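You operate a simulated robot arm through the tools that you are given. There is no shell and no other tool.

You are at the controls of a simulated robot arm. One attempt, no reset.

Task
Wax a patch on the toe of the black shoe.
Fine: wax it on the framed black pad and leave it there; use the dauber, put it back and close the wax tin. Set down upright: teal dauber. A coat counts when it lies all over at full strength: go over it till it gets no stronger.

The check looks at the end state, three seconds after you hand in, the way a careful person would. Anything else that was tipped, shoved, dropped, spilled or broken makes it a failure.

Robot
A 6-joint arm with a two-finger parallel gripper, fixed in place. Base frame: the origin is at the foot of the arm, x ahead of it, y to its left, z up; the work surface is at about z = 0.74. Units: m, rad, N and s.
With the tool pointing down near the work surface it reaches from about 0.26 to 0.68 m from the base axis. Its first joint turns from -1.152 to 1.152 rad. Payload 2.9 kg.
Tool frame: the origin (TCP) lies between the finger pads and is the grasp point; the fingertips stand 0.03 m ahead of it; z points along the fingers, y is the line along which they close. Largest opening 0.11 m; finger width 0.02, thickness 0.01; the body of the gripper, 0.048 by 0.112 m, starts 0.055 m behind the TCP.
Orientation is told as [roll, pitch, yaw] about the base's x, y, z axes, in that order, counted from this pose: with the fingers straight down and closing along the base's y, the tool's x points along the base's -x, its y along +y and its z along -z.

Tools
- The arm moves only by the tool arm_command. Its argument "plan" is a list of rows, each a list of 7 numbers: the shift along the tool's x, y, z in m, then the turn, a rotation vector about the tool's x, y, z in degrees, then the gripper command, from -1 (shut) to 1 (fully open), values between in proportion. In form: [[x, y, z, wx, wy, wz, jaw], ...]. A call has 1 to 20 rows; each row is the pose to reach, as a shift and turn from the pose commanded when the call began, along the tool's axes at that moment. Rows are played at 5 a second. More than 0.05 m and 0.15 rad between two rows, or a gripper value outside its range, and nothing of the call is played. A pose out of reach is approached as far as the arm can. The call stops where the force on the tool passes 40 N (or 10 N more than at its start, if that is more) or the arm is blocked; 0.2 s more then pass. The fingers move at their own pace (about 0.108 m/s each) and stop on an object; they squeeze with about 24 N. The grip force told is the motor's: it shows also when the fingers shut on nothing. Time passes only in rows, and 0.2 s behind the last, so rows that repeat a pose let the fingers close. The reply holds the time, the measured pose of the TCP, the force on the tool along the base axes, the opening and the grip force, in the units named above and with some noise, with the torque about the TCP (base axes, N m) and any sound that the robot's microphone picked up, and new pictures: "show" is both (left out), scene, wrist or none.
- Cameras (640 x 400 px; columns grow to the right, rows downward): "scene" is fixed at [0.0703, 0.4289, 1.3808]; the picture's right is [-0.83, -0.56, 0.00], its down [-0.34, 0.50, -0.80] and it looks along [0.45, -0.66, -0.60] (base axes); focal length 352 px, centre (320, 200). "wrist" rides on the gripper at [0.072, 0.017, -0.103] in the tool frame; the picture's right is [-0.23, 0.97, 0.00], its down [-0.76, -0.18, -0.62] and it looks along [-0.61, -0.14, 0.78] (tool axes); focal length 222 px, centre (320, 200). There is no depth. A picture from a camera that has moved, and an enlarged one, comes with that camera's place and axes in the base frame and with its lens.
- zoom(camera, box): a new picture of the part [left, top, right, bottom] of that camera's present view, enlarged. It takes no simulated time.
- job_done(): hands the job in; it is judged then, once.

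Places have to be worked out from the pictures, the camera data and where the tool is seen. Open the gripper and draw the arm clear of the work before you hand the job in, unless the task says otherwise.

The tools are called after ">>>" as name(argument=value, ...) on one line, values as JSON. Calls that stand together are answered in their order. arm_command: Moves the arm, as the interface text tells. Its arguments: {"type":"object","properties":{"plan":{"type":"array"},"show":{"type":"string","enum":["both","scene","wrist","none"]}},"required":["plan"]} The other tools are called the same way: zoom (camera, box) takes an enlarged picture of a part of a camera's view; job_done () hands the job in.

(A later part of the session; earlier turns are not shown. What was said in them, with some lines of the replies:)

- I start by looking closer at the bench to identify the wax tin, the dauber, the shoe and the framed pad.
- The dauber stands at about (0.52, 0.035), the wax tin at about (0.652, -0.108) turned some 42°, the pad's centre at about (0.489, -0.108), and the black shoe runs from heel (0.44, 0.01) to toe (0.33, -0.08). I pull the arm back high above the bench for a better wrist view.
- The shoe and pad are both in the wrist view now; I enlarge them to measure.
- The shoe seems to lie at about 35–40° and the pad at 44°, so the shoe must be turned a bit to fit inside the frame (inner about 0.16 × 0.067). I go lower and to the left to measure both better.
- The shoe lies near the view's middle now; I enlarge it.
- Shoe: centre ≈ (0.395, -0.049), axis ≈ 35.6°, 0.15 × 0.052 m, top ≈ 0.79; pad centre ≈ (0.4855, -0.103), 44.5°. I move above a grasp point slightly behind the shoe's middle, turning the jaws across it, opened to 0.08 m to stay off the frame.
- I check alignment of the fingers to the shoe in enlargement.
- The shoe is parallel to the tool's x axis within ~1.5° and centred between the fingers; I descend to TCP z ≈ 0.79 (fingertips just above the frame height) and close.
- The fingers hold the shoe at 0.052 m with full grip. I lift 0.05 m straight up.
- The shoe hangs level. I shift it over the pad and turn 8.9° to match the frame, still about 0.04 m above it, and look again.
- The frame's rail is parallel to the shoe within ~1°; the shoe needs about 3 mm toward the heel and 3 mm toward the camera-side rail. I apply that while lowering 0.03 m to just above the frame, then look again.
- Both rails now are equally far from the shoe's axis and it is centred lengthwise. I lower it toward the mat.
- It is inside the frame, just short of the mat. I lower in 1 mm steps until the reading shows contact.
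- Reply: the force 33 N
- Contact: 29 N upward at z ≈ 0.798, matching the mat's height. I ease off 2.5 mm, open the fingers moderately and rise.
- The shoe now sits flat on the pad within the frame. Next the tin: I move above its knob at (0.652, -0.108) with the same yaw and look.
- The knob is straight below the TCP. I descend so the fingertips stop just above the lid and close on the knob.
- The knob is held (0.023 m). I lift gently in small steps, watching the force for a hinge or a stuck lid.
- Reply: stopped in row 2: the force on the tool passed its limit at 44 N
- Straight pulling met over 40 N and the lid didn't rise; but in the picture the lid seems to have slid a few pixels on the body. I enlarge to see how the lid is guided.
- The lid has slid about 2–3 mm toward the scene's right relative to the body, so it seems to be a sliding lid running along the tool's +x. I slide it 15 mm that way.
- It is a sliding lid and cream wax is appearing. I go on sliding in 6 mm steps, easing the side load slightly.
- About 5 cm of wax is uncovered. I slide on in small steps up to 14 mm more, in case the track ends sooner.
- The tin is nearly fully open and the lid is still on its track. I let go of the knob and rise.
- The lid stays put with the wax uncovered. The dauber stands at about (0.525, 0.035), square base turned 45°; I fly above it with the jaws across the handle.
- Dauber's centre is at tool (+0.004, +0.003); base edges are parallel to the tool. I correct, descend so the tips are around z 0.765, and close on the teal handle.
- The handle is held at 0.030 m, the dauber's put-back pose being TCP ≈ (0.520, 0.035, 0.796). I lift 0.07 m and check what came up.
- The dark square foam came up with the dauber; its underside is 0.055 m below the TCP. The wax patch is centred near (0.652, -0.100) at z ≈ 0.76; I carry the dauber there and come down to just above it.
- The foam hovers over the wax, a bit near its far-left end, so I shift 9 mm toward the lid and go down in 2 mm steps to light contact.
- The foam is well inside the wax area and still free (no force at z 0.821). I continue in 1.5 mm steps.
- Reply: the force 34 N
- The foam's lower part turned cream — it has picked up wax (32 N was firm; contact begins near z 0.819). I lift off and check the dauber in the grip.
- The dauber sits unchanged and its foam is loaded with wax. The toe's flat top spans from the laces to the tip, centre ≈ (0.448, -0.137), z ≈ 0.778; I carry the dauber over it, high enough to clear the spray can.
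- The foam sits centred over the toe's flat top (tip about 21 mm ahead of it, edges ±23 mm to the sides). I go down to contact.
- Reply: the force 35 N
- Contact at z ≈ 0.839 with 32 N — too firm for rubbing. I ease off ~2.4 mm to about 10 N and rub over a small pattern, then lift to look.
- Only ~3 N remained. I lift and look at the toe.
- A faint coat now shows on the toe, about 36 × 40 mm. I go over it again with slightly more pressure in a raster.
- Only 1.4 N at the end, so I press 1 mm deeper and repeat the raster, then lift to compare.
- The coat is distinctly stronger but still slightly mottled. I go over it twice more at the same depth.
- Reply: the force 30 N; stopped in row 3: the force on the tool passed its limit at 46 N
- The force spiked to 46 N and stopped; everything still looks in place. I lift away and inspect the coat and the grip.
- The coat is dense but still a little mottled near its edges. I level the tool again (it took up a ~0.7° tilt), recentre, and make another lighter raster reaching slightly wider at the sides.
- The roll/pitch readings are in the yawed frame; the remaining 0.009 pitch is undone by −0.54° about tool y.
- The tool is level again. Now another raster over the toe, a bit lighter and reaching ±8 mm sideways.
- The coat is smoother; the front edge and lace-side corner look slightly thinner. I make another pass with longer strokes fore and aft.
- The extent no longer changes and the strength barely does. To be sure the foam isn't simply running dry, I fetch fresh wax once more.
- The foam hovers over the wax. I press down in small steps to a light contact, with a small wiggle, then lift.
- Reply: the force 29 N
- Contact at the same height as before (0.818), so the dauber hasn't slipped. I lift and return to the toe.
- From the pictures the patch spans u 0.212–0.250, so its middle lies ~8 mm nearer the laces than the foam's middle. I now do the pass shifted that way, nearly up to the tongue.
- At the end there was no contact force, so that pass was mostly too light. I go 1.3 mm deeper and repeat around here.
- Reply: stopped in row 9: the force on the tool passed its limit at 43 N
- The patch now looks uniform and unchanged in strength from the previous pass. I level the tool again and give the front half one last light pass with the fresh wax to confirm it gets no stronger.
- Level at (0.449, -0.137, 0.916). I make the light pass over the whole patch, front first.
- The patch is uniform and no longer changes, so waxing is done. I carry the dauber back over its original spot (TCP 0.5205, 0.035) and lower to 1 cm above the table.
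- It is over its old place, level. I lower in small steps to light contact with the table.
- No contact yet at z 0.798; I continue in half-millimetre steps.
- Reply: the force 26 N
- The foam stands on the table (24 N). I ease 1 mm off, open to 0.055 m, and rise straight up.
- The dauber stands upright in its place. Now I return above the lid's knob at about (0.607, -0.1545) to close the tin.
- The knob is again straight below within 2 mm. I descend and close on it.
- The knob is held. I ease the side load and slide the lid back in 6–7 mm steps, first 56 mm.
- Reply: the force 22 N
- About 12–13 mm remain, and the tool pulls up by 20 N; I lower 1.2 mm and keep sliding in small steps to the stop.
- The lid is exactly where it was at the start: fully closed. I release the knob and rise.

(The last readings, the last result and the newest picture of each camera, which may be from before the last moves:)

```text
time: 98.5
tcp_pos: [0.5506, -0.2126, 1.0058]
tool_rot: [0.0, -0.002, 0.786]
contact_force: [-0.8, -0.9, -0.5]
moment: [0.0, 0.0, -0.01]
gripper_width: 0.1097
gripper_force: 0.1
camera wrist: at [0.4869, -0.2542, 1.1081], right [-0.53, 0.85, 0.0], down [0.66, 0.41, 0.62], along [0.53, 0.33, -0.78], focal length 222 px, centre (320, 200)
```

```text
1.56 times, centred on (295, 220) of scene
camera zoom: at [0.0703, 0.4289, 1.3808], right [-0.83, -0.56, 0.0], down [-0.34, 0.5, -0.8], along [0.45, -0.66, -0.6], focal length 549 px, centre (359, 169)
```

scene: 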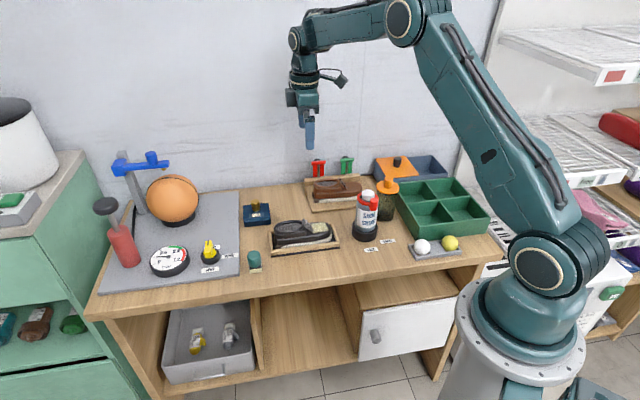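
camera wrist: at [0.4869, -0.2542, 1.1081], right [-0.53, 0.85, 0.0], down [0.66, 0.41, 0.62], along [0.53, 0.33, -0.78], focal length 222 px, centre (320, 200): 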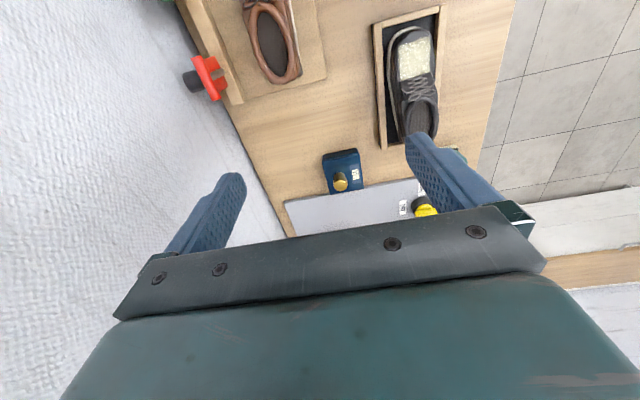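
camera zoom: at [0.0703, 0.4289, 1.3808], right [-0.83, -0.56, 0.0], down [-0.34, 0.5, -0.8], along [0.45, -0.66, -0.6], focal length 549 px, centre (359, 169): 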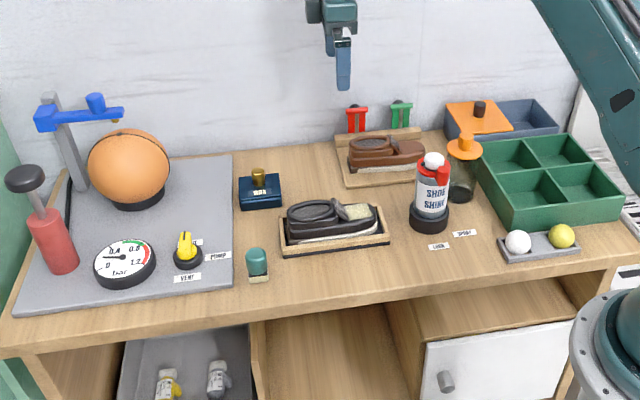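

Everything looks in place: tin closed, dauber upright, shoe in the frame. One last close look at the patch from the wrist camera before handing in.

>>> zoom(camera="wrist", box=[380, 15, 450, 95])

>>> zoom(camera="wrist", box=[300, 130, 400, 210])

```text
5.00 times, centred on (415, 55) of wrist
camera zoom: at [0.4869, -0.2542, 1.1081], right [-0.53, 0.85, 0.0], down [0.66, 0.41, 0.62], along [0.53, 0.33, -0.78], focal length 1111 px, centre (-155, 925)
```

zoom: 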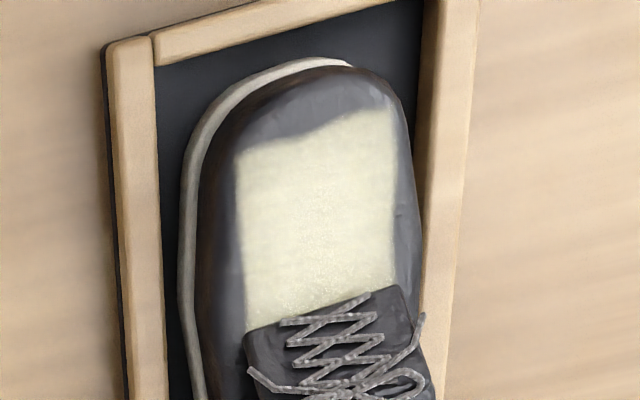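

```text
5.00 times, centred on (350, 170) of wrist
camera zoom: at [0.4869, -0.2542, 1.1081], right [-0.53, 0.85, 0.0], down [0.66, 0.41, 0.62], along [0.53, 0.33, -0.78], focal length 1111 px, centre (170, 350)
```

zoom: 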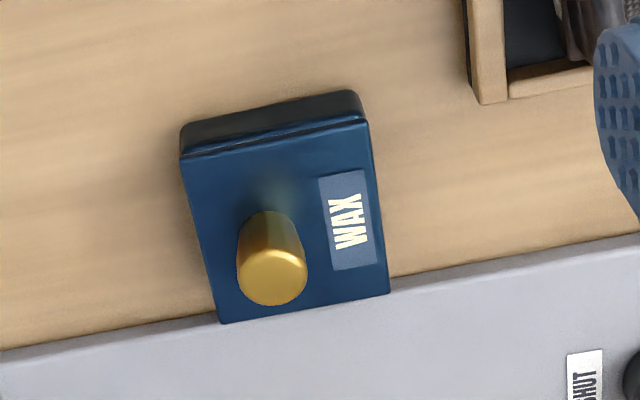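

The wax covers the toe patch evenly and solidly. The tin is closed, the dauber stands upright in its place, and the shoe rests on the framed pad. The gripper is open and the arm is clear of the work, so I hand in.

>>> job_done()

```text
The job is handed in.
```

I waxed a patch on the toe of the black shoe, and the shoe is now sitting on the framed black pad. I have handed the job in and don't know the verdict yet.

- **Coat:** The patch is about 38 by 34 mm, in front of the laces. I went over it several times and fetched fresh wax once. The last passes made no visible difference, and the final close-up shows it even.
- **Dauber:** The teal dauber is back in its original spot, standing upright on its foam.
- **Wax tin:** The lid turned out to slide rather than lift. I found this by pulling up on the knob, which met just over 40 N and stopped. The lid is now fully closed, in the same position as at the start.
- **Pressing force:** The force limit also stopped the arm twice while I was rubbing, at 46 N and 43 N. The shoe stayed in place in the frame both times.

In the last pictures nothing else on the bench looks tipped or moved. The gripper is open and the arm is clear of the work.
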